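You operate a simulated robot arm through the tools that you are given. There is no shell and no other tool. Be economical: measure what you need, move in short steps, check, and stop when the job is done.

The job below is to be done with a simulated robot arm. You get a single attempt, and the scene is never put back.

TASK
Test the green tensioner: teal tray if it reads 17 to 23 cN, grey tray if not.
Fine: seat it in the test stand, lead the white clip through the eye to the slide, pull the slide out, push it home, and park the clip before you lift the tensioner out.
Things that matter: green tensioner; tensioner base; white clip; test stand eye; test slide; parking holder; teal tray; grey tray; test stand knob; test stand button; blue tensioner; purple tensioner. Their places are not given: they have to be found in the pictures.

It is judged by the outcome, as a careful person would: the job done as asked, and still so three seconds after it is handed in. It fails if anything else is knocked over, pushed out of place, dropped, spilled or broken.

THE ROBOT
A 6-joint arm with a two-finger parallel gripper, fixed in place. Base frame: the origin is at the foot of the arm, x ahead of it, y to its left, z up; the work surface is at about z = 0. Lengths are in m, angles in rad, forces in N, time in s.
With the tool pointing down near the work surface it reaches from about 0.14 to 0.58 m from the base axis. Its first joint turns from -1.152 to 1.152 rad. Payload 2.1 kg.
The tool frame sits at the grasp point between the pads (the TCP): z along the fingers, y along the line on which they close. The tips reach 0.03 m beyond it. Largest opening 0.094 m; finger width 0.028, thickness 0.01; the body of the gripper, 0.05 by 0.096 m, starts 0.055 m behind the TCP.
Orientation is that of the tool frame in the base frame, as a unit quaternion [x, y, z, w]. With the fingers straight down and closing along the base's y, the tool's x points along the base's -x, its y along +y and its z along -z.

THE INTERFACE
- The arm moves only by the tool apply_moves. Its argument "moves" is a list of rows, each a list of 3 entries, a list of its own where there are three numbers: the shift along the tool's x, y, z in m, then the turn, a rotation vector about the tool's x, y, z in rad, then the gripper command, from -1 (shut) to 1 (fully open), values between in proportion. In form: [[[tx, ty, tz], [wx, wy, wz], fingers], ...]. A call has 1 to 20 rows; each row shifts and turns the commanded pose from where the row before left it, along the tool's axes as they then stand. A row lasts 0.2 s, in which the tool goes at most 0.05 m and 0.15 rad; a call with a longer step from one row to the next is refused whole, and so is a gripper value outside its range. A pose out of reach is approached as far as the arm can. The call stops where the force on the tool passes 40 N (or 10 N more than at its start, if that is more) or the arm is blocked; 0.2 s more then pass. The fingers move at their own pace (about 0.072 m/s each) and stop on an object; they squeeze with about 37 N. The grip force told is the motor's: it shows also when the fingers shut on nothing. Time passes only in rows, and 0.2 s behind the last, so rows that do not move let the fingers close. It gives the time, the measured TCP pose, the force on the tool (base axes), the opening and the grip force at its end, in the units of the frame above (readings bear some noise).
- Cameras (640 x 400 px; columns grow to the right, rows downward): "scene" is fixed at [0.051, -0.3652, 0.4866]; the picture's right is [0.83, -0.55, 0.00], its down [-0.31, -0.47, -0.83] and it looks along [0.46, 0.69, -0.56] (base axes); focal length 342 px, centre (320, 200). "wrist" rides on the gripper at [-0.037, 0, -0.058] in the tool frame; the picture's right is [0.00, -1.00, 0.00], its down [0.97, 0.00, -0.24] and it looks along [0.24, 0.00, 0.97] (tool axes); focal length 218 px, centre (320, 200).
- grab_frame(camera): a new picture of that camera. No time passes.
- measure_at(camera, pixels): for up to 12 pixels [column, row] of the newest picture of that camera ("zoom" is the newest enlarged one), the place [x, y, z] in the base frame of the surface seen there, good to about 0.003 m. No time passes.
- enlarge(camera, box): a new picture of the part [left, top, right, bottom] of that camera's present view, enlarged. No time passes.
- sign_off(): hands the job in; it is judged then, once.

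Go step by step. Measure first, check grasps and placings, and put right what went wrong. The budget is 80 turns and 46 pictures, counting those below and the enlarged ones. Unless the task says otherwise, let go and move clear before handing in, and close with one line.

The tools are called after "Call:" as name(argument=value, ...) on one line, values as JSON. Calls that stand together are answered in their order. apply_moves: Moves the arm, as the interface text tells. Its arguments: {"type":"object","properties":{"moves":{"type":"array","items":{"type":"array"}}},"required":["moves"]} The other tools are called the same way: grab_frame (camera) takes a picture; measure_at (camera, pixels) gives the place of the surface under pixels of a picture; enlarge (camera, box) takes an enlarged picture of a part of a camera's view; sign_off () hands the job in.

At the start:

```text
time: 0.0
tool_pos: [0.3172, 0.0758, 0.2755]
tool_rot: [-0.001, 1.0, 0.001, 0.0]
contact_force: [-0.5, 0.7, -0.6]
width: 0.094
finger_force: 0.0
```

scene: 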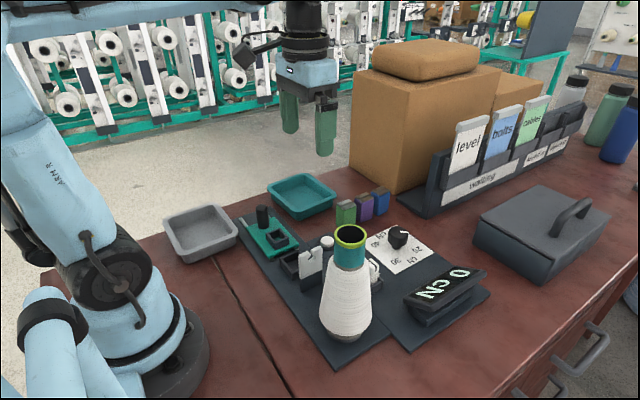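
wrist: 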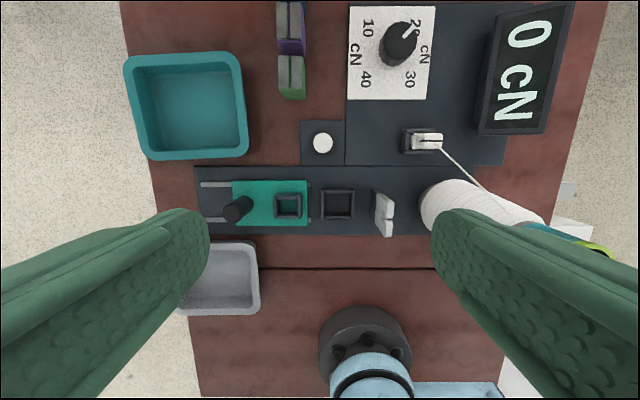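

The pictures show the trays, tensioners near wrist (290,70), the stand with slide (265,205), socket (338,205), eye (385,213) and the clip holder (425,140). I'll enlarge both views to make out details.

Call:
enlarge(camera="wrist", box=[180, 120, 460, 295])

Call:
enlarge(camera="scene", box=[230, 170, 470, 320])

Call:
measure_at(camera="wrist", pixels=[[290, 75], [291, 30], [338, 205], [288, 205], [236, 208], [384, 212], [427, 140], [323, 143], [190, 105], [225, 275], [398, 45], [270, 225]])

```text
2.29 times, centred on (320, 208) of wrist
```

zoom: 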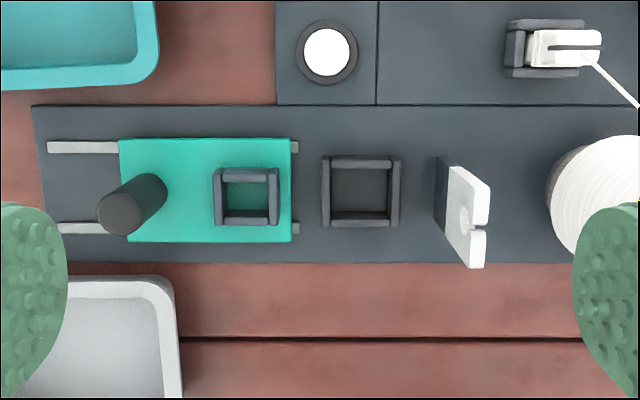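

```text
2.67 times, centred on (350, 245) of scene
```

zoom: 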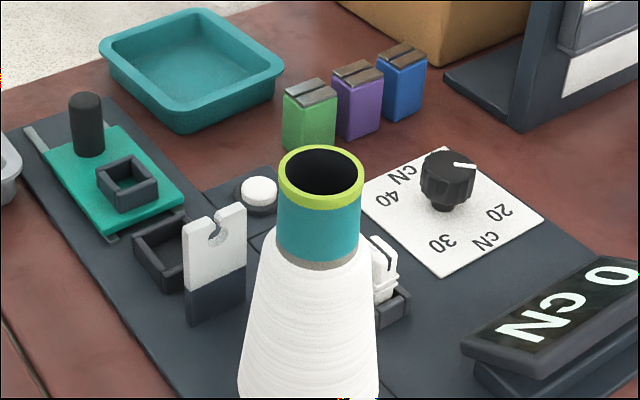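

```text
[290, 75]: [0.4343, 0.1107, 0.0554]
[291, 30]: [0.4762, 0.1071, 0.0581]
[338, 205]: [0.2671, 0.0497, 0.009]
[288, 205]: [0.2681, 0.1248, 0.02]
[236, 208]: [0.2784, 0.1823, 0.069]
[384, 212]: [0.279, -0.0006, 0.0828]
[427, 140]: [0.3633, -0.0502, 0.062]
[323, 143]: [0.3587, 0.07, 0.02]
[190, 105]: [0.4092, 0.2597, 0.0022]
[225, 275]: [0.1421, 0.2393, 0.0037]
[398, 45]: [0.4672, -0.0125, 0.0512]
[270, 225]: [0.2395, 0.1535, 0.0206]
```

The slide is at y≈0.12–0.18, the socket at (0.267,0.05), the eye at y≈0, and the clip parked at (0.363,-0.05). I need closer looks at the tensioners, clip and knob.

Call:
enlarge(camera="wrist", box=[240, 0, 460, 138])

Call:
enlarge(camera="scene", box=[320, 180, 400, 230])

```text
2.90 times, centred on (350, 69) of wrist
```

zoom: 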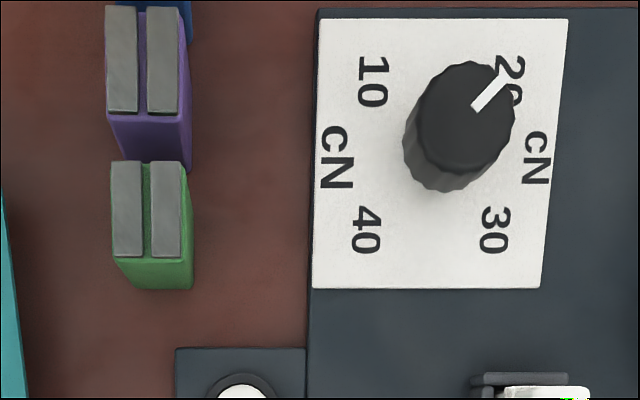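

```text
8.00 times, centred on (360, 205) of scene
```

zoom: 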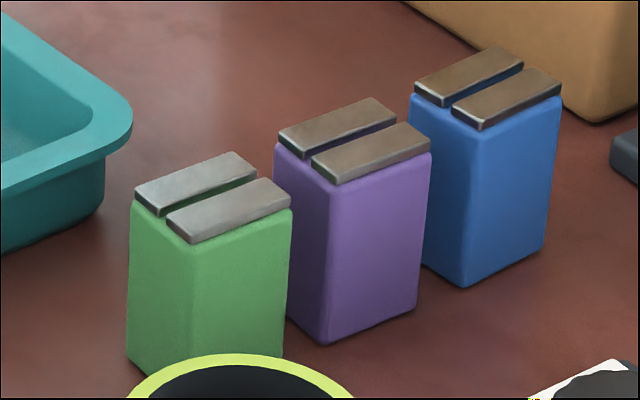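

The green tensioner's top groove runs along x, so it needs a quarter turn to lie along the thread (y). I'll measure its corners and the gap to the purple one.

Call:
measure_at(camera="zoom", pixels=[[138, 192], [234, 155], [287, 182], [190, 238], [133, 210], [190, 250], [288, 213], [190, 380], [132, 355], [280, 160], [320, 190], [427, 155]])

Call:
measure_at(camera="wrist", pixels=[[279, 57], [303, 57], [279, 87], [301, 88], [322, 190], [354, 190], [322, 218], [354, 218], [325, 205], [351, 205], [415, 140], [445, 140]])

```text
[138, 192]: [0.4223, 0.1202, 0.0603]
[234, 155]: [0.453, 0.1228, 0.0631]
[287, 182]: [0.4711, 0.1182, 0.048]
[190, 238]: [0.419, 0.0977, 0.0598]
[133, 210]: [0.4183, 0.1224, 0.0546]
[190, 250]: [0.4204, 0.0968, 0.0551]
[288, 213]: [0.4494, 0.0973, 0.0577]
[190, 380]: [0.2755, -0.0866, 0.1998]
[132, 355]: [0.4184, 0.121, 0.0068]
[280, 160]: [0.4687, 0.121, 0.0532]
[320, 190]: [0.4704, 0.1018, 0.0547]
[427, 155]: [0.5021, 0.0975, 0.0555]
```

```text
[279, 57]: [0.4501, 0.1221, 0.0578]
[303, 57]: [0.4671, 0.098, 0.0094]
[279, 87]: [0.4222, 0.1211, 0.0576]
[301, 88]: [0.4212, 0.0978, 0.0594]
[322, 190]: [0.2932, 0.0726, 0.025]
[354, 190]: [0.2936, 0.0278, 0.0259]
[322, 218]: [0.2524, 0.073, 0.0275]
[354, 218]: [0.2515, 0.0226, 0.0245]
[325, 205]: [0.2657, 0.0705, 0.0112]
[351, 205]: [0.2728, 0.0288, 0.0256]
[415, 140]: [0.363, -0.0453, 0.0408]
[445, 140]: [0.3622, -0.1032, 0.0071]
```

Green spans x 0.419–0.450, y 0.097–0.122 and is 0.06 tall, with a 19 mm gap to purple. I'll move above it with a moderately open gripper, fingers closing along y.

Call:
apply_moves(moves=[[[-0.039, 0.0115, 0.02], [0, 0, 0], 0.3], [[-0.039, 0.0115, 0.03], [0, 0, 0], 0.3], [[-0.039, 0.0112, 0.03], [0, 0, 0], 0.3], [[0, 0, 0.04], [0, 0, 0], 0.3], [[0, 0, 0.04], [0, 0, 0], 0.3], [[0, 0, 0], [0, 0, 0], 0.3]])

Call:
grab_frame(camera="wrist")

Call:
grab_frame(camera="scene")

```text
refused: row 2 steps farther than a row can; nothing moved
```

```text
39 pictures are left
```

wrist: 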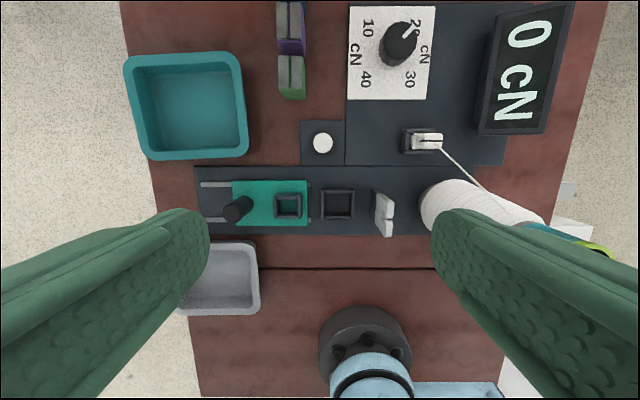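

```text
38 pictures are left
```

scene: 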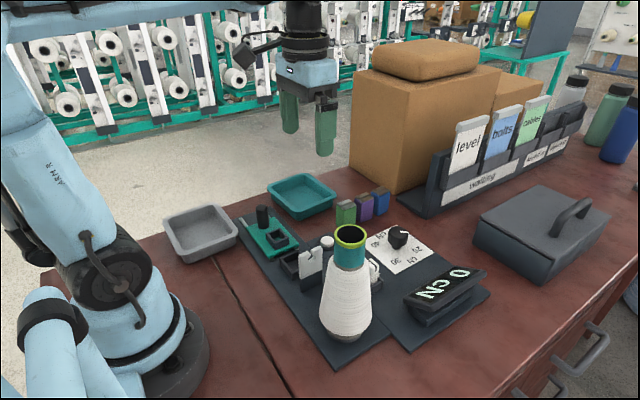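

The step was over 0.05 m, so nothing moved. I'll redo it with smaller rows.

Call:
apply_moves(moves=[[[-0.03, 0.0085, 0.02], [0, 0, 0], 0.3], [[-0.03, 0.0085, 0.02], [0, 0, 0], 0.3], [[-0.03, 0.0086, 0.03], [0, 0, 0], 0.3], [[-0.0272, 0.0086, 0.03], [0, 0, 0], 0.3], [[0, 0, 0.04], [0, 0, 0], 0.3], [[0, 0, 0.025], [0, 0, 0], 0.3], [[0, 0, 0], [0, 0, 0], 0.3]])

Call:
grab_frame(camera="wrist")

```text
time: 1.6
tool_pos: [0.434, 0.1088, 0.1126]
tool_rot: [-0.002, 1.0, 0.001, 0.0]
contact_force: [-0.1, -0.1, 0.2]
width: 0.0609
finger_force: 0.0
```

```text
37 pictures are left
```

wrist: 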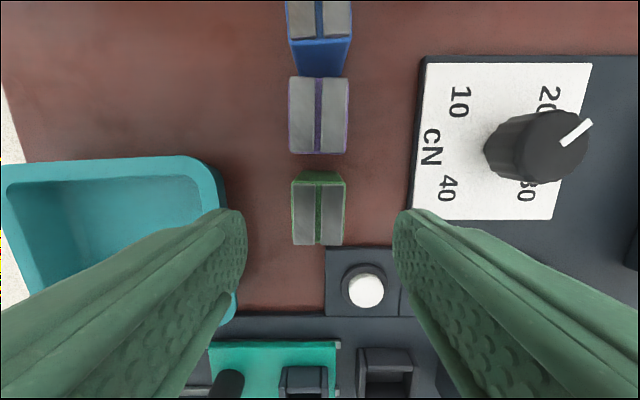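

Green is centred between the fingers (col 319). Descend to z≈0.053 and close.

Call:
apply_moves(moves=[[[0, 0.0005, 0.03], [0, 0, 0], 0.3], [[0, 0, 0.03], [0, 0, 0], 0.3], [[0, 0, 0], [0, 0, 0], 0.3], [[0, 0, 0], [0, 0, 0], -1], [[0, 0, 0], [0, 0, 0], -1], [[0, 0, 0], [0, 0, 0], -1], [[0, 0, 0], [0, 0, 0], -1]])

Call:
grab_frame(camera="wrist")

```text
time: 3.2
tool_pos: [0.4343, 0.1106, 0.0514]
tool_rot: [0.0, 1.0, 0.001, 0.0]
contact_force: [0.8, -0.4, -0.4]
width: 0.0335
finger_force: 37.3
```

```text
36 pictures are left
```

wrist: 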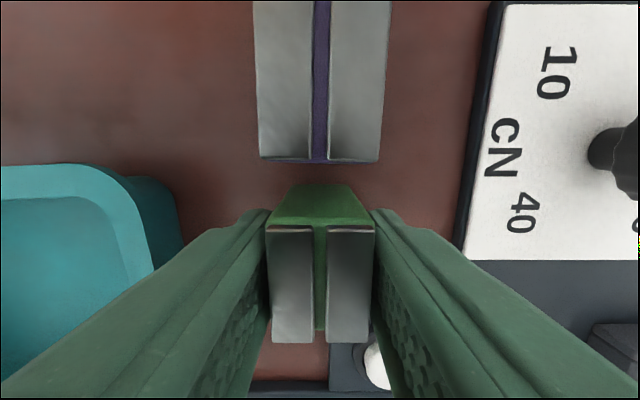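

The grip is firm at 37 N. Lift, then turn −90° about the tool axis while high.

Call:
apply_moves(moves=[[[0, 0, -0.04], [0, 0, 0], -1], [[0, 0, -0.045], [0, 0, 0], -1], [[0, 0, -0.045], [0, 0, 0], -1], [[0, 0, 0], [0, 0, -0.1428], -1], [[0, 0, 0], [0, 0, -0.1428], -1], [[0, 0, 0], [0, 0, -0.1428], -1], [[0, 0, 0], [0, 0, -0.1428], -1], [[0, 0, 0], [0, 0, -0.1428], -1], [[0, 0, 0], [0, 0, -0.1428], -1], [[0, 0, 0], [0, 0, -0.1428], -1], [[0, 0, 0], [0, 0, -0.1428], -1], [[0, 0, 0], [0, 0, -0.1428], -1], [[0, 0, 0], [0, 0, -0.1428], -1], [[0, 0, 0], [0, 0, -0.1428], -1], [[0, 0, 0], [0, 0, 0], -1]])

```text
time: 6.4
tool_pos: [0.4328, 0.1114, 0.1815]
tool_rot: [0.709, -0.706, -0.001, 0.0]
contact_force: [0.1, 0.6, -0.4]
width: 0.034
finger_force: 37.3
```

Turned: tool x now points along −y and tool y along −x. I'll move above the socket at about (0.271,0.049) and look.

Call:
apply_moves(moves=[[[0.0156, 0.0405, 0], [0, 0, 0], -1], [[0.0156, 0.0405, 0], [0, 0, 0], -1], [[0.0156, 0.0405, 0], [0, 0, 0], -1], [[0.0156, 0.0405, 0], [0, 0, 0], -1], [[0, 0, 0.04], [0, 0, 0], -1], [[0, 0, 0.03], [0, 0, 0], -1], [[0, 0, 0], [0, 0, 0], -1]])

Call:
grab_frame(camera="wrist")

Call:
enlarge(camera="scene", box=[230, 190, 390, 290])

```text
time: 8.0
tool_pos: [0.2708, 0.047, 0.1103]
tool_rot: [-0.707, 0.707, 0.001, 0.0]
contact_force: [-0.3, 0.3, -2.7]
width: 0.0336
finger_force: 37.0
```

```text
35 pictures are left
```

wrist: 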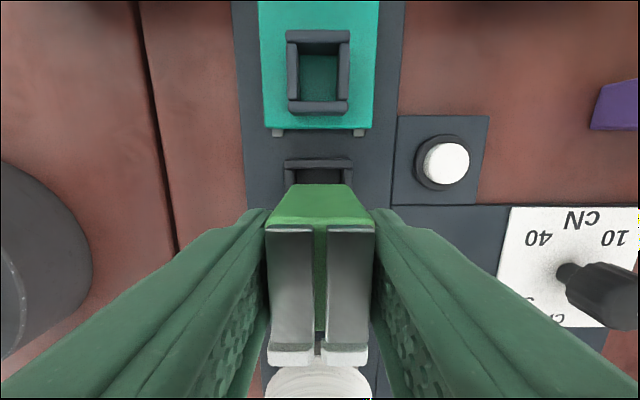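

```text
4.00 times, centred on (310, 240) of scene
```

zoom: 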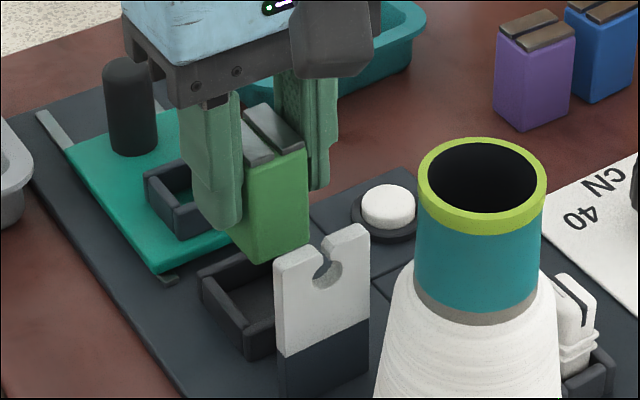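

The socket wall spans cols 284–353 (centre ~318.5), almost aligned with the tensioner at 320. I'll measure the walls to settle y.

Call:
measure_at(camera="zoom", pixels=[[205, 285], [212, 300], [225, 315], [248, 350], [247, 332], [262, 325], [240, 265], [233, 262], [300, 260], [360, 230], [320, 268], [322, 245]])

Call:
measure_at(camera="wrist", pixels=[[318, 161], [318, 164], [318, 168], [318, 176], [288, 175], [350, 175], [285, 166], [353, 166], [318, 35], [318, 108], [290, 70], [347, 70]])

```text
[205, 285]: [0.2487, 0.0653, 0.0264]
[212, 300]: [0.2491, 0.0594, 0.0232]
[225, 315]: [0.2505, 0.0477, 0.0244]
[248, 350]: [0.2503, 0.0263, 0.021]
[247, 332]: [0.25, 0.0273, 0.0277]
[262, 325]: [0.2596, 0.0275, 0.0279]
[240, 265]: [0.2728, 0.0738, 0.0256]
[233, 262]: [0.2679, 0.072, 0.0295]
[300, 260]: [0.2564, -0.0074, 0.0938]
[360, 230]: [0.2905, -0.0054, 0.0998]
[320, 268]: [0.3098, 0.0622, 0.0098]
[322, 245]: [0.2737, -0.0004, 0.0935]
```

```text
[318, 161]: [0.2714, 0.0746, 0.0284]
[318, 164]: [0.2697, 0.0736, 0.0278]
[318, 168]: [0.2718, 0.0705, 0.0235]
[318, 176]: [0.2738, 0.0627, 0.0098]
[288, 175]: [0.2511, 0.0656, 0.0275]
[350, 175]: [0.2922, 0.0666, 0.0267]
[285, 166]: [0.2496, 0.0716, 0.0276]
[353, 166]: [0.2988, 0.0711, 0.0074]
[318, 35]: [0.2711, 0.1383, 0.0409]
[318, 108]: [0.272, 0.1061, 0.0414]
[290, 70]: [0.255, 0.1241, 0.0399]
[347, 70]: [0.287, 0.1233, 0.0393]
```

The socket centre is about (0.271,0.050). Shift 3 mm in +y and lower towards the floor (TCP ≈0.062).

Call:
apply_moves(moves=[[[-0.003, 0, 0.01], [0, 0, 0], -1], [[0, 0, 0.012], [0, 0, 0], -1], [[0, 0, 0.01], [0, 0, 0], -1], [[0, 0, 0.008], [0, 0, 0], -1], [[0, 0, 0.006], [0, 0, 0], -1], [[0, 0, 0], [0, 0, 0], -1]])

Call:
enlarge(camera="scene", box=[230, 190, 390, 290])

```text
time: 9.4
tool_pos: [0.2724, 0.0518, 0.065]
tool_rot: [-0.707, 0.707, 0.001, 0.001]
contact_force: [2.4, -0.3, 28.0]
width: 0.0335
finger_force: 37.4
```

```text
4.00 times, centred on (310, 240) of scene
```

zoom: 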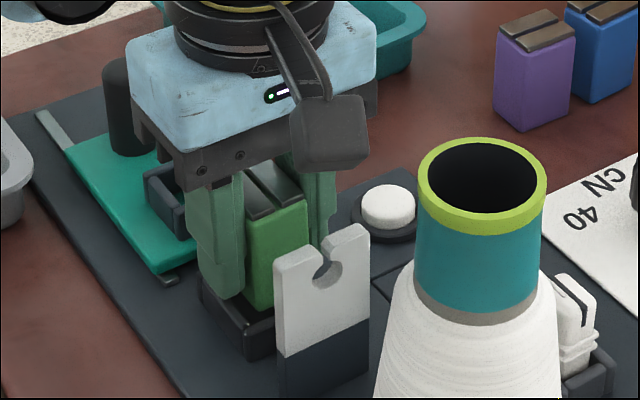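

It came to rest at TCP 0.065 with a 28 N upward force, well below the wall tops. I'll check the tensioner's top and the floor depth.

Call:
measure_at(camera="zoom", pixels=[[255, 195], [290, 190], [275, 185], [270, 220], [262, 305], [245, 290], [300, 290]])

Call:
grab_frame(camera="wrist")

```text
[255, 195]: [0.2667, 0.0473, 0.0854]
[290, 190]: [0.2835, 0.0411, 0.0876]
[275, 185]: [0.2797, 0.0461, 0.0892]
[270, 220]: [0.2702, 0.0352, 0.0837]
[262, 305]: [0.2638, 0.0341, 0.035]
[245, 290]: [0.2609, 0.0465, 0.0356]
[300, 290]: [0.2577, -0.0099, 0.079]
```

```text
32 pictures are left
```

wrist: 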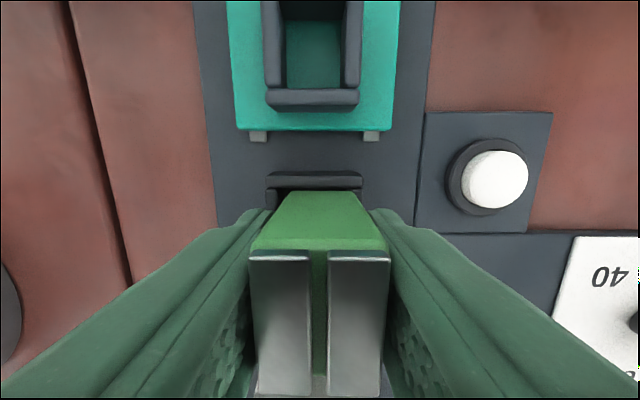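

The top is at z≈0.087, so the tensioner is sitting on the rim and slid up in the grip. I'll zoom the wrist view to find the misalignment.

Call:
enlarge(camera="wrist", box=[240, 150, 400, 250])

Call:
enlarge(camera="scene", box=[270, 230, 334, 270])

```text
4.00 times, centred on (320, 200) of wrist
```

zoom: 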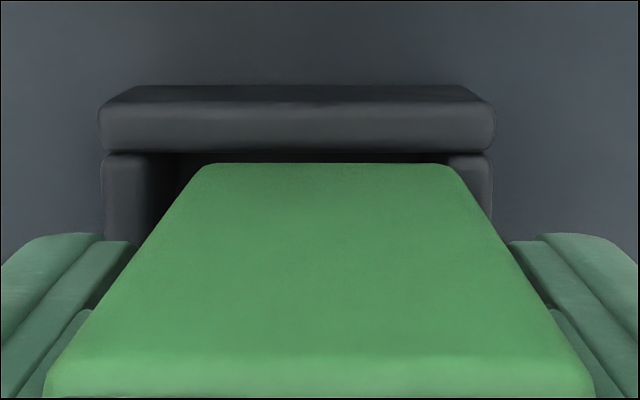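

```text
10.00 times, centred on (302, 250) of scene
```

zoom: 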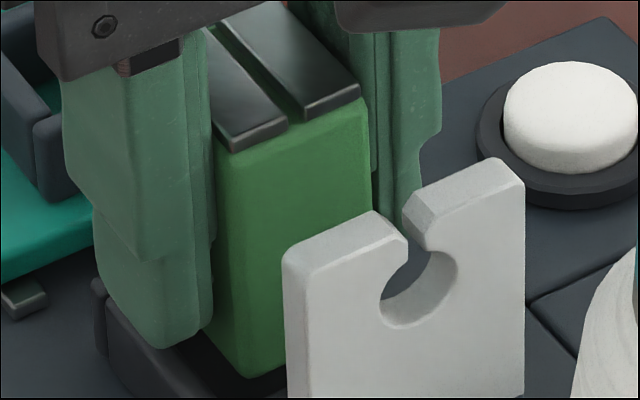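

In the zoom the cavity is centred near col 298 and the tensioner's bottom near 327, so it sits about 3 mm too far in +x. Unload, shift −3 mm in x and −1.5 mm in y, and lower gently.

Call:
apply_moves(moves=[[[0, 0, -0.004], [0, 0, 0], -1], [[0.0015, 0.003, 0], [0, 0, 0], -1], [[0, 0, 0], [0, 0, 0], -1]])

Call:
enlarge(camera="wrist", box=[240, 150, 400, 250])

```text
time: 10.2
tool_pos: [0.2693, 0.0512, 0.0687]
tool_rot: [0.708, -0.706, -0.001, -0.001]
contact_force: [0.6, -0.4, -1.8]
width: 0.0338
finger_force: 36.4
```

```text
4.00 times, centred on (320, 200) of wrist
```

zoom: 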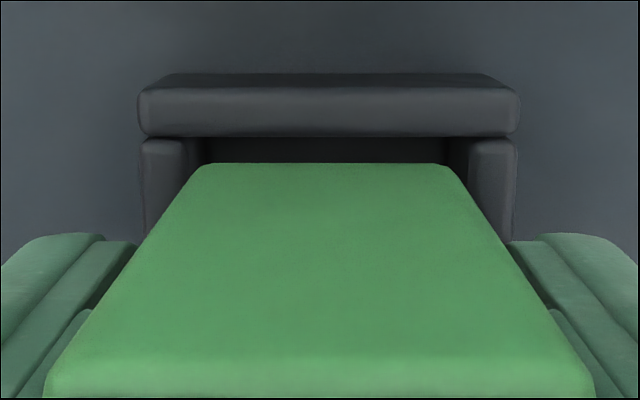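

Centred now (cavity centre 328, tensioner 327.5) with a few mm of y clearance. Lower 7.5 mm.

Call:
apply_moves(moves=[[[0, 0, 0.004], [0, 0, 0], -1], [[0, 0, 0.0035], [0, 0, 0], -1], [[0, 0, 0], [0, 0, 0], -1]])

Call:
enlarge(camera="scene", box=[270, 220, 334, 260])

Call:
measure_at(camera="zoom", pixels=[[250, 140], [330, 170], [300, 100], [250, 250], [330, 220]])

```text
time: 11.0
tool_pos: [0.2685, 0.0506, 0.0621]
tool_rot: [0.708, -0.707, 0.0, -0.001]
contact_force: [0.5, -0.8, -0.3]
width: 0.0338
finger_force: 36.8
```

```text
10.00 times, centred on (302, 240) of scene
```

zoom: 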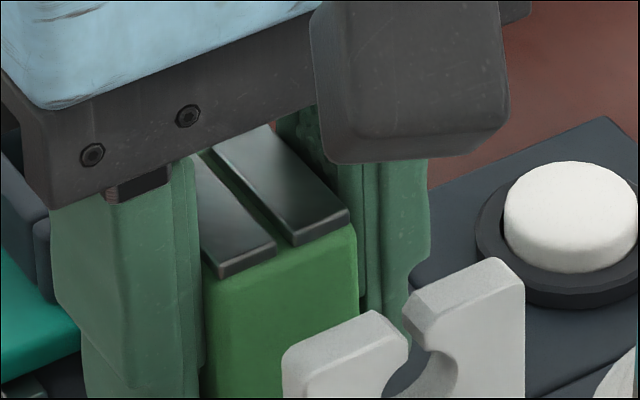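

```text
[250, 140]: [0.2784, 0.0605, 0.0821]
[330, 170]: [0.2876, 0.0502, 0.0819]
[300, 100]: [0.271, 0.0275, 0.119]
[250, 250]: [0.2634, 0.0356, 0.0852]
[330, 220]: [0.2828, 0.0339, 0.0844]
```

No contact force and the bottom is below the rim. Release so it drops to the floor.

Call:
apply_moves(moves=[[[0, 0, 0], [0, 0, 0], 0.1], [[0, 0, 0], [0, 0, 0], 0.1], [[0, 0, 0], [0, 0, 0], 0.1], [[0, 0, -0.03], [0, 0, 0], 0.1], [[0, 0, -0.03], [0, 0, 0], 0.1], [[0, 0, -0.03], [0, 0, 0], 0.1]])

Call:
grab_frame(camera="wrist")

Call:
measure_at(camera="wrist", pixels=[[310, 270], [330, 270], [305, 240], [335, 240], [310, 300], [330, 300]])

```text
time: 12.4
tool_pos: [0.269, 0.0506, 0.1527]
tool_rot: [0.707, -0.707, -0.001, -0.001]
contact_force: [0.3, 0.6, -0.1]
width: 0.0516
finger_force: 0.0
```

```text
27 pictures are left
```

wrist: 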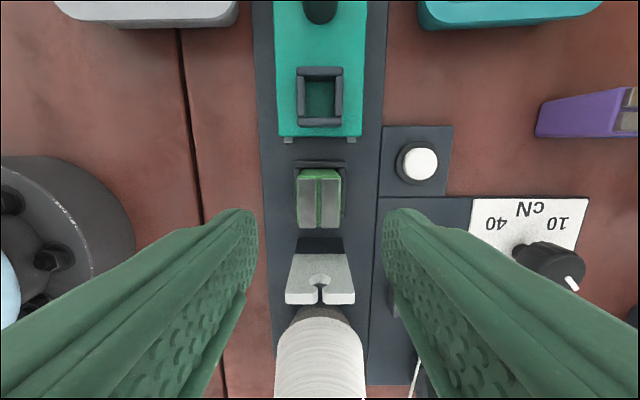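

```text
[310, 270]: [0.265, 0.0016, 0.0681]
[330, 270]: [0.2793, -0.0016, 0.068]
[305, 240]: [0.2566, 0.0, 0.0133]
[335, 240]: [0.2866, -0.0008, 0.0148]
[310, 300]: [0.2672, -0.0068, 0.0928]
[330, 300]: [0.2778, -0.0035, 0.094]
```

The tensioner looks seated inside the socket. I'll check its top height and measure the slide, eye slot and clip.

Call:
measure_at(camera="wrist", pixels=[[307, 200], [331, 200], [307, 222], [331, 222], [320, 96], [304, 96], [337, 96], [320, 70], [320, 122], [320, 10], [320, 280], [320, 296]])

Call:
enlarge(camera="scene", box=[240, 195, 400, 295])

```text
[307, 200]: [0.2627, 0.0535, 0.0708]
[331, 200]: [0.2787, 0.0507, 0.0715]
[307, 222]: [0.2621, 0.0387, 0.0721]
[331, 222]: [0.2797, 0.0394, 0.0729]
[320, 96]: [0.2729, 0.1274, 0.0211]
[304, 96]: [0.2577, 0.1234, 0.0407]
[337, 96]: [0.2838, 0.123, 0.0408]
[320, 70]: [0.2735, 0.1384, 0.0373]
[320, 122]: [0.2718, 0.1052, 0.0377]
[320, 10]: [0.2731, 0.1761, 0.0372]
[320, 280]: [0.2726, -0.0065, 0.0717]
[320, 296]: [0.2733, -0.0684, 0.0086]
```

```text
4.00 times, centred on (320, 245) of scene
```

zoom: 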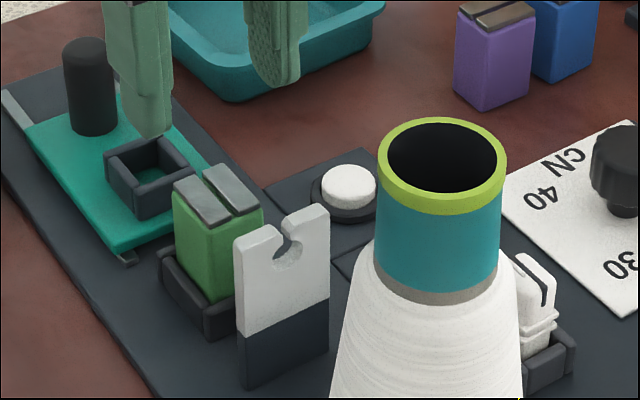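

The tensioner is seated (top 0.071, groove at x≈0.271), and the eye slot is at x≈0.2725 with hole z≈0.072. Now I'll go above the clip, x first and then y, staying clear of the cone.

Call:
apply_moves(moves=[[[0, -0.047, 0], [0, 0, 0], 0.1], [[0, -0.047, 0], [0, 0, 0], 0.1], [[0.033, 0, 0], [0, 0, 0], 0.1], [[0.033, 0, 0], [0, 0, 0], 0.1], [[0.034, 0, 0], [0, 0, 0], 0.1], [[0, 0, 0], [0, 0, 0], 0.1]])

Call:
grab_frame(camera="wrist")

Call:
enlarge(camera="wrist", box=[250, 170, 442, 290])

Call:
grab_frame(camera="scene")

```text
time: 13.8
tool_pos: [0.3627, -0.0497, 0.1516]
tool_rot: [0.708, -0.707, 0.0, -0.001]
contact_force: [-0.1, -0.4, -0.1]
width: 0.0517
finger_force: 0.0
```

```text
25 pictures are left
```

wrist: 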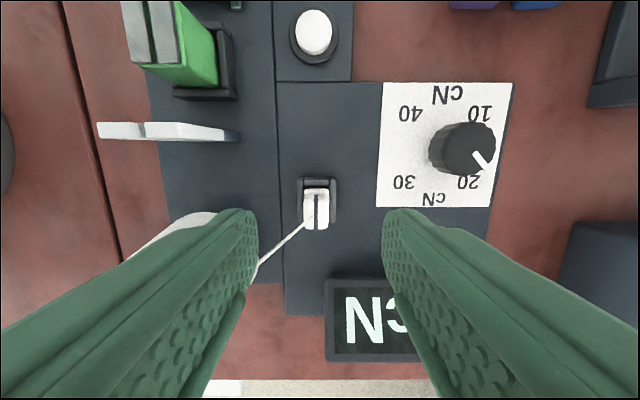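

```text
3.33 times, centred on (346, 230) of wrist
```

zoom: 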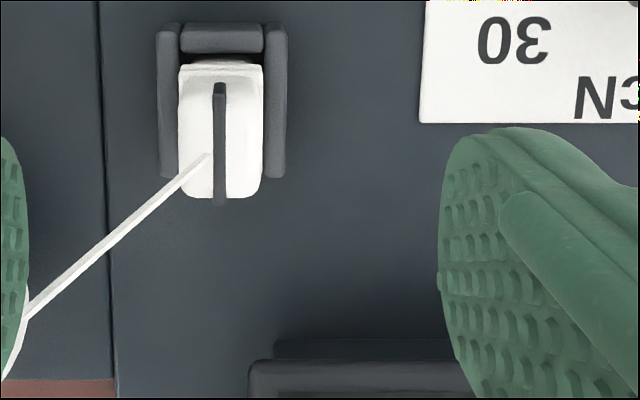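

```text
23 pictures are left
```

scene: 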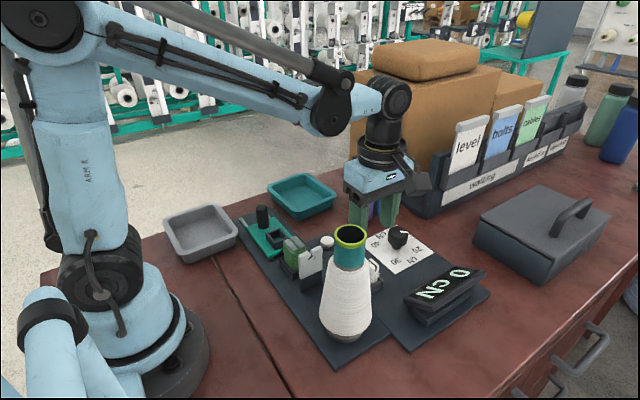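

The clip sits in its holder at zoom (220,130), slit along y, with the thread leaving toward −x/−y. I'll measure its extents.

Call:
measure_at(camera="zoom", pixels=[[185, 130], [220, 185], [258, 130], [195, 80], [245, 80], [195, 190], [245, 190], [220, 38], [168, 100], [275, 100], [40, 300], [120, 230]])

Call:
measure_at(camera="scene", pixels=[[373, 262], [375, 275], [371, 285], [350, 232], [350, 262], [345, 320], [325, 320], [368, 320], [378, 270], [350, 245]])

Call:
enlarge(camera="scene", box=[310, 220, 406, 280])

```text
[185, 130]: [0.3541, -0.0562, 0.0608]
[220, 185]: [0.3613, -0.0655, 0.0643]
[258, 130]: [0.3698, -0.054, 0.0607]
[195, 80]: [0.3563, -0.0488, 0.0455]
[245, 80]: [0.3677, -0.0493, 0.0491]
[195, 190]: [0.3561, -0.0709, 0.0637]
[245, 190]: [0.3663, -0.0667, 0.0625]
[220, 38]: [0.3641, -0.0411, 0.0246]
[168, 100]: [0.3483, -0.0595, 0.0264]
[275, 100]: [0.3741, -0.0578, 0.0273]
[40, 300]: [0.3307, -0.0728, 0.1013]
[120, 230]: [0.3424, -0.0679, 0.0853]
```

```text
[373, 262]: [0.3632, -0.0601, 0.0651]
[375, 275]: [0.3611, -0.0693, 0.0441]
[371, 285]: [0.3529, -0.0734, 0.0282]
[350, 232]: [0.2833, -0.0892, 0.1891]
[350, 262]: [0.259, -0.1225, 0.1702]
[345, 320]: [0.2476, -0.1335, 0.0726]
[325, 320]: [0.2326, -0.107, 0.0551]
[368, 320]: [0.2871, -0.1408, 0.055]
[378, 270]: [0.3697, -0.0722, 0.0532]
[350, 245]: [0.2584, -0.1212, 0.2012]
```

```text
6.67 times, centred on (358, 250) of scene
```

zoom: 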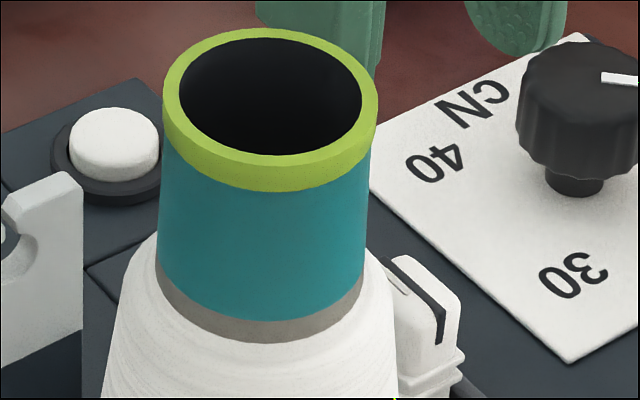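

Clip body: x 0.354–0.370, y −0.070…−0.0485, top 0.064, with the thread rising to the cone top near (0.27,−0.10). I'll centre over the clip, descend to TCP z≈0.065 and close along x.

Call:
apply_moves(moves=[[[0.01, 0.0005, 0], [0, 0, 0], 0.0], [[0, 0, 0.03], [0, 0, 0], 0.0], [[0, 0, 0.03], [0, 0, 0], 0.0], [[0, 0, 0.0265], [0, 0, 0], 0.0], [[0, 0, 0], [0, 0, 0], 0.0], [[0, 0, 0], [0, 0, 0], -1], [[0, 0, 0], [0, 0, 0], -1], [[0, 0, 0], [0, 0, 0], -1], [[0, 0, 0], [0, 0, 0], -1]])

Call:
grab_frame(camera="wrist")

```text
time: 15.8
tool_pos: [0.3625, -0.0601, 0.0654]
tool_rot: [0.707, -0.707, -0.001, -0.001]
contact_force: [-2.8, -0.5, -2.6]
width: 0.0208
finger_force: 37.0
```

```text
21 pictures are left
```

wrist: 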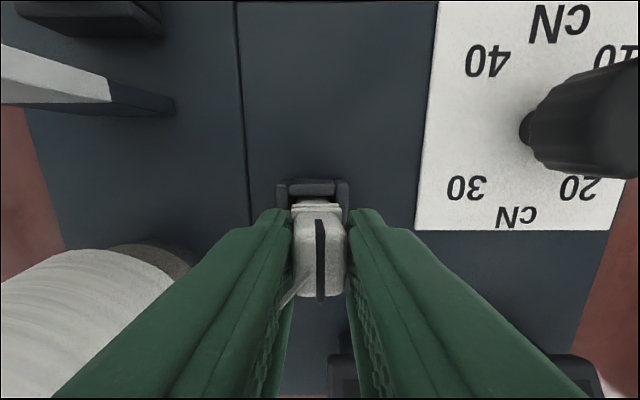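

The clip is held (width 0.021). Lift straight up to z≈0.175, then bring it in front of the eye slot at (0.2725,−0.025), above the eye and clear of the cone.

Call:
apply_moves(moves=[[[0, 0, -0.02], [0, 0, 0], -1], [[0, 0, -0.03], [0, 0, 0], -1], [[0, 0, -0.03], [0, 0, 0], -1], [[0, 0, -0.03], [0, 0, 0], -1], [[-0.012, 0.03, 0], [0, 0, 0], -1], [[-0.012, 0.03, 0], [0, 0, 0], -1], [[-0.011, 0.03, 0], [0, 0, 0], -1], [[0, 0, 0], [0, 0, 0], -1]])

Call:
grab_frame(camera="scene")

Call:
grab_frame(camera="wrist")

```text
time: 17.6
tool_pos: [0.2704, -0.0264, 0.1749]
tool_rot: [-0.707, 0.707, 0.0, 0.001]
contact_force: [0.1, -0.1, -0.4]
width: 0.0211
finger_force: 37.7
```

```text
20 pictures are left
```

scene: 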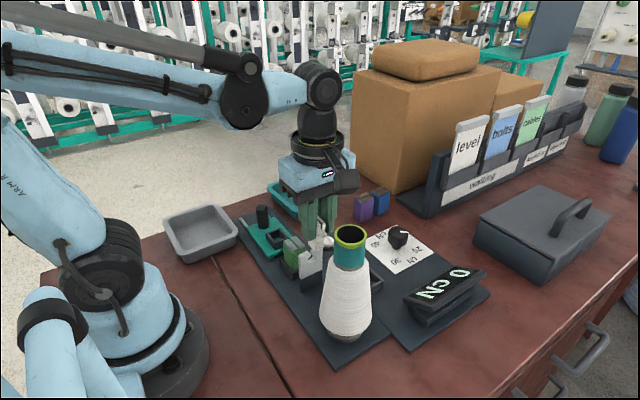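

```text
19 pictures are left
```

wrist: 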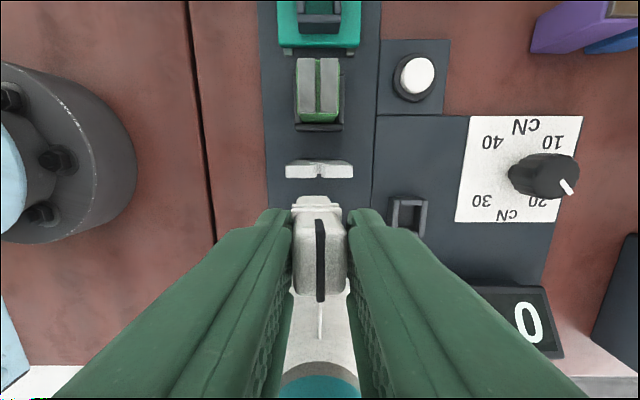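

The clip is lined up with the slot (col 319). Cross over the eye to just behind it (y≈0.018), then begin lowering and watch the thread.

Call:
apply_moves(moves=[[[-0.015, 0, 0], [0, 0, 0], -1], [[-0.015, 0, 0], [0, 0, 0], -1], [[-0.0145, -0.001, 0], [0, 0, 0], -1], [[0, 0, 0.025], [0, 0, 0], -1], [[0, 0, 0.02], [0, 0, 0], -1], [[0, 0, 0], [0, 0, 0], -1]])

Call:
enlarge(camera="scene", box=[240, 185, 400, 285])

```text
time: 19.0
tool_pos: [0.2751, 0.0205, 0.1292]
tool_rot: [-0.707, 0.707, 0.0, 0.0]
contact_force: [-0.1, -0.9, -0.5]
width: 0.0208
finger_force: 36.9
```

```text
4.00 times, centred on (320, 235) of scene
```

zoom: 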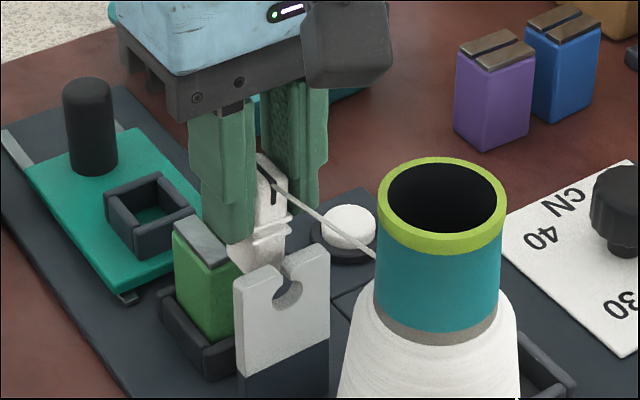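

The thread now runs from the clip (zoom 275,188) toward the cone (375,255). I'll measure points along it relative to the eye slot.

Call:
measure_at(camera="zoom", pixels=[[290, 196], [310, 210], [330, 224], [350, 238], [368, 251], [288, 252], [240, 285], [325, 245], [287, 295], [230, 265], [440, 165]])

Call:
enlarge(camera="wrist", box=[240, 180, 400, 280])

```text
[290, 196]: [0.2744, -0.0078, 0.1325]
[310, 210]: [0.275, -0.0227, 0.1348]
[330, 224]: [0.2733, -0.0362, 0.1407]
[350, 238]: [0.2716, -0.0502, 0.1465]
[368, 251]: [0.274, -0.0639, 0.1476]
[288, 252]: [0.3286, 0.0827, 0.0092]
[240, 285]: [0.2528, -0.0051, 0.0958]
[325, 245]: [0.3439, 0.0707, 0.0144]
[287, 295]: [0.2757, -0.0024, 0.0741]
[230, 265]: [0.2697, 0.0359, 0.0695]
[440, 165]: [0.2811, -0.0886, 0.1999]
```

```text
4.00 times, centred on (320, 230) of wrist
```

zoom: 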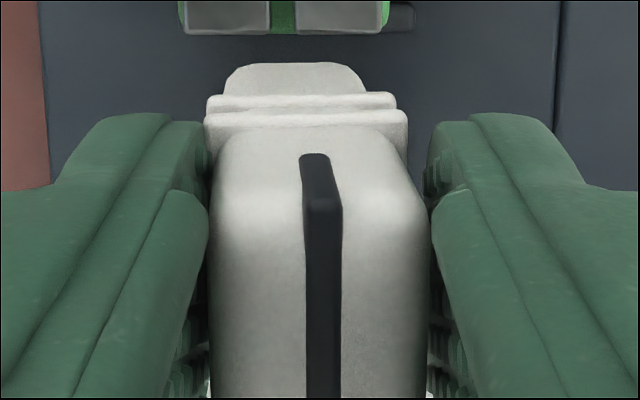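

The thread crosses the eye plane at x≈0.274, z≈0.13, above the slot (top 0.096). I'll correct x by −3 mm, nudge closer to the eye and lower, keeping the clip's bottom above the socket rim.

Call:
apply_moves(moves=[[[0.0035, 0.003, 0], [0, 0, 0], -1], [[0, 0, 0.02], [0, 0, 0], -1], [[0, 0, 0.012], [0, 0, 0], -1], [[0, 0, 0.01], [0, 0, 0], -1], [[0, 0, 0], [0, 0, 0], -1]])

Call:
enlarge(camera="scene", box=[240, 185, 400, 285])

Call:
measure_at(camera="zoom", pixels=[[300, 240], [285, 237], [320, 247], [340, 250], [280, 270], [287, 260]])

```text
time: 20.2
tool_pos: [0.2699, 0.0165, 0.0879]
tool_rot: [0.707, -0.707, -0.001, -0.001]
contact_force: [-0.5, -0.2, -0.8]
width: 0.0165
finger_force: 36.9
```

```text
4.00 times, centred on (320, 235) of scene
```

zoom: 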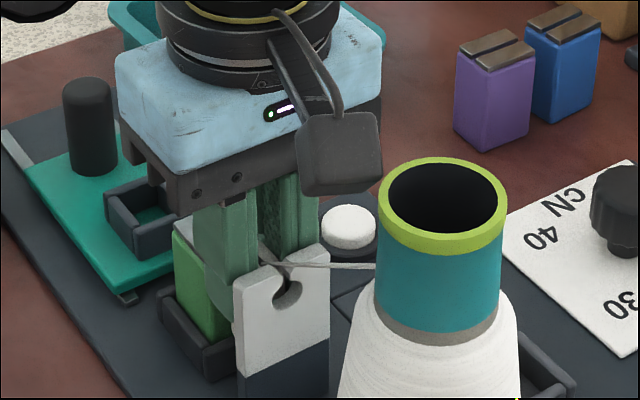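

```text
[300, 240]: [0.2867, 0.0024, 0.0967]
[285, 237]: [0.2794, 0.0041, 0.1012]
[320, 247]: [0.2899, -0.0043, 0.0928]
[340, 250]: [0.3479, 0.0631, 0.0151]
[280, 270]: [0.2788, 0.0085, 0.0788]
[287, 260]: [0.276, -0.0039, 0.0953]
```

The thread now bends at the eye slot (zoom 287,264), so it has dropped in. The width fell to 0.0165, so I'll check how the clip sits in the fingers.

Call:
grab_frame(camera="wrist")

Call:
measure_at(camera="wrist", pixels=[[309, 255], [332, 255], [309, 225], [332, 225], [320, 205], [320, 212], [309, 285], [332, 285]])

```text
15 pictures are left
```

wrist: 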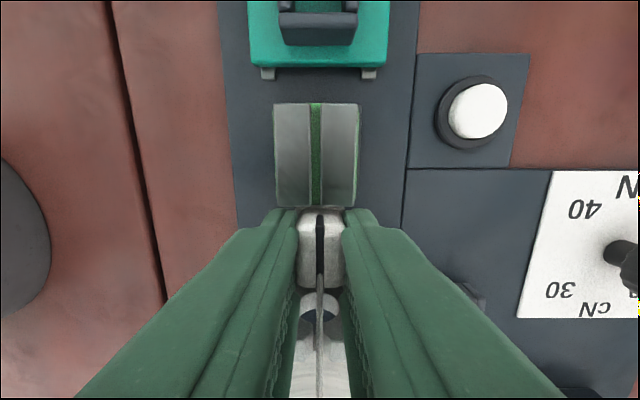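

```text
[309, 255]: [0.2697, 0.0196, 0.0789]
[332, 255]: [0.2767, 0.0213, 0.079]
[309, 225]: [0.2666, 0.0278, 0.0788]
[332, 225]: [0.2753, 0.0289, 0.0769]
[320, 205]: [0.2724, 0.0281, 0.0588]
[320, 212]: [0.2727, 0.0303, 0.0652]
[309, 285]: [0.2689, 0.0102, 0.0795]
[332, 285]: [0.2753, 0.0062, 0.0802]
```

The clip slipped about 9 mm down and is now held on its narrower body (top 0.079), which is still secure. Raise it over the tensioner and check the thread stays in the eye.

Call:
apply_moves(moves=[[[0, 0, -0.015], [0, 0, 0], -1], [[0, 0, -0.022], [0, 0, 0], -1], [[0, 0, -0.022], [0, 0, 0], -1], [[-0.022, -0.001, 0], [0, 0, 0], -1], [[-0.022, 0, 0], [0, 0, 0], -1], [[-0.022, 0, 0], [0, 0, 0], -1], [[-0.022, 0, 0], [0, 0, 0], -1], [[-0.0185, 0, 0], [0, 0, 0], -1], [[0, 0, 0], [0, 0, 0], -1], [[0, 0, 0], [0, 0, 0], -1]])

Call:
enlarge(camera="scene", box=[230, 165, 390, 265])

Call:
grab_frame(camera="wrist")

```text
time: 22.4
tool_pos: [0.2701, 0.1229, 0.1482]
tool_rot: [0.707, -0.707, 0.0, 0.0]
contact_force: [-0.5, -0.4, -0.7]
width: 0.0165
finger_force: 36.6
```

```text
4.00 times, centred on (310, 215) of scene
```

zoom: 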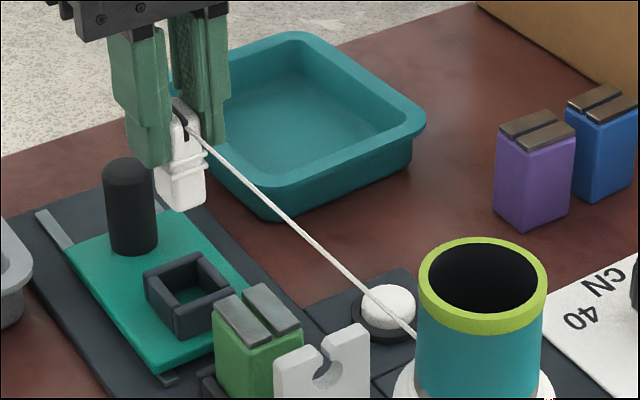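

```text
13 pictures are left
```

wrist: 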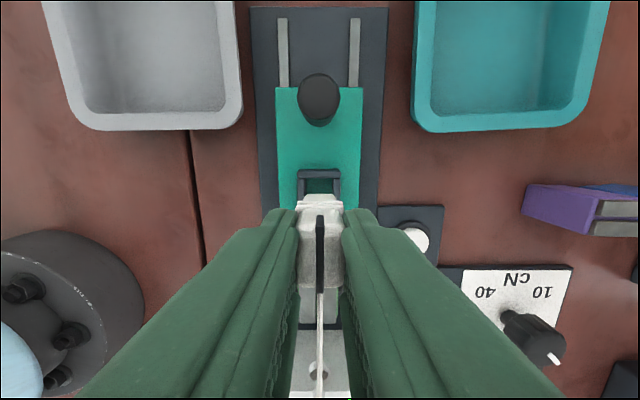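

The thread has come out of the slot: it is a straight line again at zoom (200,140)–(410,330). I'll measure its line to see where it leaves the cone before choosing how to keep it in the eye.

Call:
measure_at(camera="zoom", pixels=[[203, 142], [230, 167], [260, 195], [290, 222], [320, 250], [350, 276], [380, 303], [405, 324], [190, 125], [185, 205], [165, 190], [325, 335]])

Call:
measure_at(camera="wrist", pixels=[[320, 300], [320, 330], [320, 360], [320, 375], [320, 395], [320, 205], [310, 240], [320, 182], [302, 190], [338, 190]])

```text
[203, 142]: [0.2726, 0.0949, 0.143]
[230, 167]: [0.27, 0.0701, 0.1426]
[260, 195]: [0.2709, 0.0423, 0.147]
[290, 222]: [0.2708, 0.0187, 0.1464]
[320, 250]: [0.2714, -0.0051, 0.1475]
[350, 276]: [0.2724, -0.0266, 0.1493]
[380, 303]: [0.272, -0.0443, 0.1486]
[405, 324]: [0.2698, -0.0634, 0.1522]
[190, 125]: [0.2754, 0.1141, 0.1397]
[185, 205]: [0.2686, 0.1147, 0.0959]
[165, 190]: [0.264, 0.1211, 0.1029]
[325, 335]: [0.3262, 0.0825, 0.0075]
```

```text
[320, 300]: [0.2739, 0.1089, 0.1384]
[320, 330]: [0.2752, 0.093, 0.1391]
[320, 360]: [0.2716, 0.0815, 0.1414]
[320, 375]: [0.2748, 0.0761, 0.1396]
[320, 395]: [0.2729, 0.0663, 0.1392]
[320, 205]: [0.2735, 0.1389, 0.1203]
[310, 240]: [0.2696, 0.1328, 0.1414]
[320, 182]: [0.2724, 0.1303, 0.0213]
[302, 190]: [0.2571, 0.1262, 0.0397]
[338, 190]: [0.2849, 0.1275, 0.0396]
```

The thread leaves the cone near (0.272,−0.097,0.155), so the earlier dip only reached z≈0.087 at the eye, which is the slot mouth. I'll go back behind the eye and dip deeper, using pose feedback.

Call:
apply_moves(moves=[[[0.025, 0, 0], [0, 0, 0], -1], [[0.025, 0, 0], [0, 0, 0], -1], [[0.025, 0, 0], [0, 0, 0], -1], [[0.025, 0, 0], [0, 0, 0], -1], [[0.0065, 0, 0], [0, 0, 0], -1], [[0, 0, 0.025], [0, 0, 0], -1], [[0, 0, 0.02], [0, 0, 0], -1], [[0, 0, 0.012], [0, 0, 0], -1], [[0, 0, 0], [0, 0, 0], -1], [[0, 0, 0], [0, 0, 0], -1]])

```text
time: 24.6
tool_pos: [0.2712, 0.0167, 0.0899]
tool_rot: [-0.706, 0.708, 0.0, 0.001]
contact_force: [0.0, -0.1, 0.4]
width: 0.0168
finger_force: 36.7
```

No contact at (0.271,0.0167,0.090). Shift 1 mm toward the eye and ease down about 17 mm, watching the force.

Call:
apply_moves(moves=[[[0.001, 0, 0.004], [0, 0, 0], -1], [[0, 0, 0.004], [0, 0, 0], -1], [[0, 0, 0.004], [0, 0, 0], -1], [[0, 0, 0.004], [0, 0, 0], -1], [[0, 0, 0.002], [0, 0, 0], -1], [[0, 0, 0], [0, 0, 0], -1]])

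Call:
enlarge(camera="scene", box=[270, 225, 350, 275])

```text
time: 25.2
tool_pos: [0.2711, 0.0151, 0.0844]
tool_rot: [0.708, -0.706, -0.002, 0.0]
contact_force: [-1.6, -0.3, 21.0]
width: 0.0168
finger_force: 37.0
stopped in row 3: the force on the tool passed its limit (the readings are from after the stop); the commanded pose is now the measured one
```

```text
8.00 times, centred on (310, 250) of scene
```

zoom: 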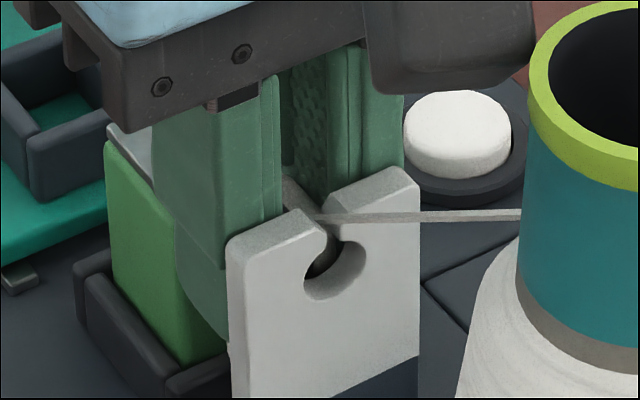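

The clip stopped at 21 N because its far edge was resting on the socket rim, with the thread only in the slot mouth at (325,215). I'll back up 4 mm, move 2 mm toward the eye while checking for side force, then try lower.

Call:
apply_moves(moves=[[[0, 0, -0.004], [0, 0, 0], -1], [[0.001, 0, 0], [0, 0, 0], -1], [[0.001, 0, 0], [0, 0, 0], -1], [[0, 0, 0], [0, 0, 0], -1]])

Call:
apply_moves(moves=[[[0, 0, 0.004], [0, 0, 0], -1], [[0, 0, 0.002], [0, 0, 0], -1], [[0, 0, 0.002], [0, 0, 0], -1], [[0, 0, 0.002], [0, 0, 0], -1], [[0, 0, 0.002], [0, 0, 0], -1], [[0, 0, 0.002], [0, 0, 0], -1], [[0, 0, 0], [0, 0, 0], -1]])

```text
time: 26.2
tool_pos: [0.27, 0.0142, 0.0869]
tool_rot: [0.707, -0.707, -0.002, 0.0]
contact_force: [0.0, 6.1, 3.4]
width: 0.0165
finger_force: 37.0
```

```text
time: 26.7
tool_pos: [0.2716, 0.0157, 0.0847]
tool_rot: [0.708, -0.707, -0.003, 0.003]
contact_force: [-2.0, 0.3, 18.1]
width: 0.0165
finger_force: 37.0
stopped in row 2: the force on the tool passed its limit (the readings are from after the stop); the commanded pose is now the measured one
```

Side contact shows at y≈0.014 and the rim blocks at z≈0.085, so it can't go deeper here. I'll carry the clip just over the tensioner to the slide, staying as low as I can, and see what the thread does.

Call:
apply_moves(moves=[[[-0.002, 0, -0.01], [0, 0, 0], -1], [[0, 0, -0.02], [0, 0, 0], -1], [[0, 0, -0.02], [0, 0, 0], -1], [[-0.022, 0, 0], [0, 0, 0], -1], [[-0.022, 0, 0], [0, 0, 0], -1], [[-0.022, 0, 0], [0, 0, 0], -1], [[-0.022, 0, 0], [0, 0, 0], -1], [[-0.0165, 0, 0], [0, 0, 0], -1], [[0, 0, 0.02], [0, 0, 0], -1], [[0, 0, 0.015], [0, 0, 0], -1], [[0, 0, 0], [0, 0, 0], -1], [[0, 0, 0], [0, 0, 0], -1]])

Call:
enlarge(camera="scene", box=[230, 165, 390, 265])

Call:
grab_frame(camera="wrist")

```text
time: 29.3
tool_pos: [0.2719, 0.1206, 0.0974]
tool_rot: [-0.707, 0.707, 0.002, -0.001]
contact_force: [0.2, 0.1, 0.1]
width: 0.0168
finger_force: 37.1
```

```text
4.00 times, centred on (310, 215) of scene
```

zoom: 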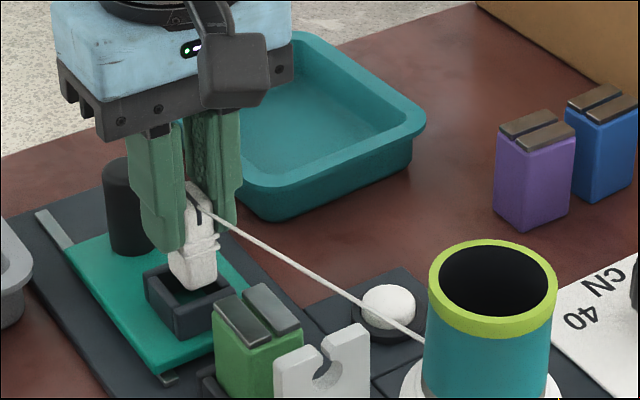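

```text
10 pictures are left
```

wrist: 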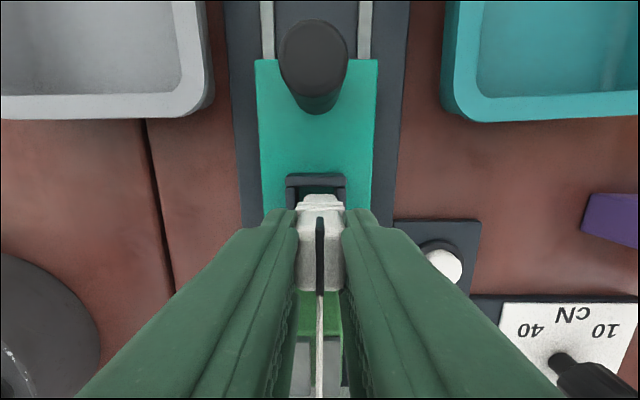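

The cone's top also looks about 2 px shifted from before. I'll measure the clip's present height in the grip, the thread line and the cone rim from these pictures before going on.

Call:
measure_at(camera="zoom", pixels=[[190, 192], [195, 205], [210, 208], [240, 230], [300, 265], [350, 294], [390, 319], [415, 335], [493, 245], [493, 335], [430, 285], [556, 290]])

Call:
measure_at(camera="wrist", pixels=[[308, 235], [332, 235], [308, 285], [320, 200], [320, 208], [320, 330], [320, 390], [290, 190], [343, 190], [316, 176], [316, 182]])

Call:
grab_frame(camera="scene")

```text
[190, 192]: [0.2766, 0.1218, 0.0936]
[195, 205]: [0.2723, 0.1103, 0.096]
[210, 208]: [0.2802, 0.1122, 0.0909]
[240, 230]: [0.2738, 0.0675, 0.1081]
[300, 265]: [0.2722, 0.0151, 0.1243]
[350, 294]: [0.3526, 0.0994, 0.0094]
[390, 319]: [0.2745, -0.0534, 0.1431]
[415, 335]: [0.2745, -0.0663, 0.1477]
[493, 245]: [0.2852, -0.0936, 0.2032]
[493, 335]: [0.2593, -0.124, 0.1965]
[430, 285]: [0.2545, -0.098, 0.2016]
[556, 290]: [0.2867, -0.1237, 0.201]
```

```text
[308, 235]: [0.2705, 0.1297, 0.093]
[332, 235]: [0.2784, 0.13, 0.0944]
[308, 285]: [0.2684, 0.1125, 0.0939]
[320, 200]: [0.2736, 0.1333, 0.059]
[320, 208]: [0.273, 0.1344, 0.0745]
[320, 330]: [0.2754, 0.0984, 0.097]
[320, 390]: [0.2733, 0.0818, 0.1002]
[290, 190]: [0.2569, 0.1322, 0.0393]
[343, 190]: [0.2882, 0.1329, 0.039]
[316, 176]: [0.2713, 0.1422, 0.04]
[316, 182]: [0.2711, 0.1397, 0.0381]
```

```text
9 pictures are left
```

scene: 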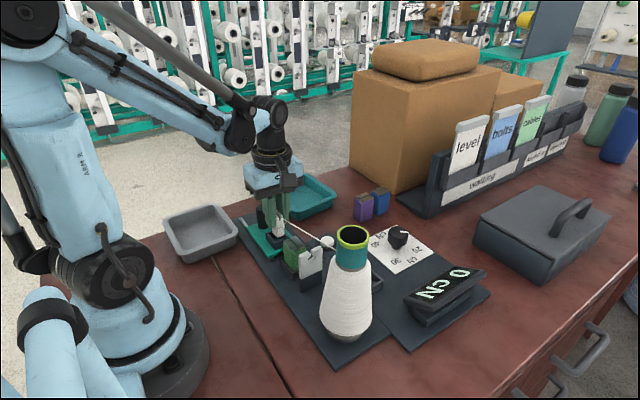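

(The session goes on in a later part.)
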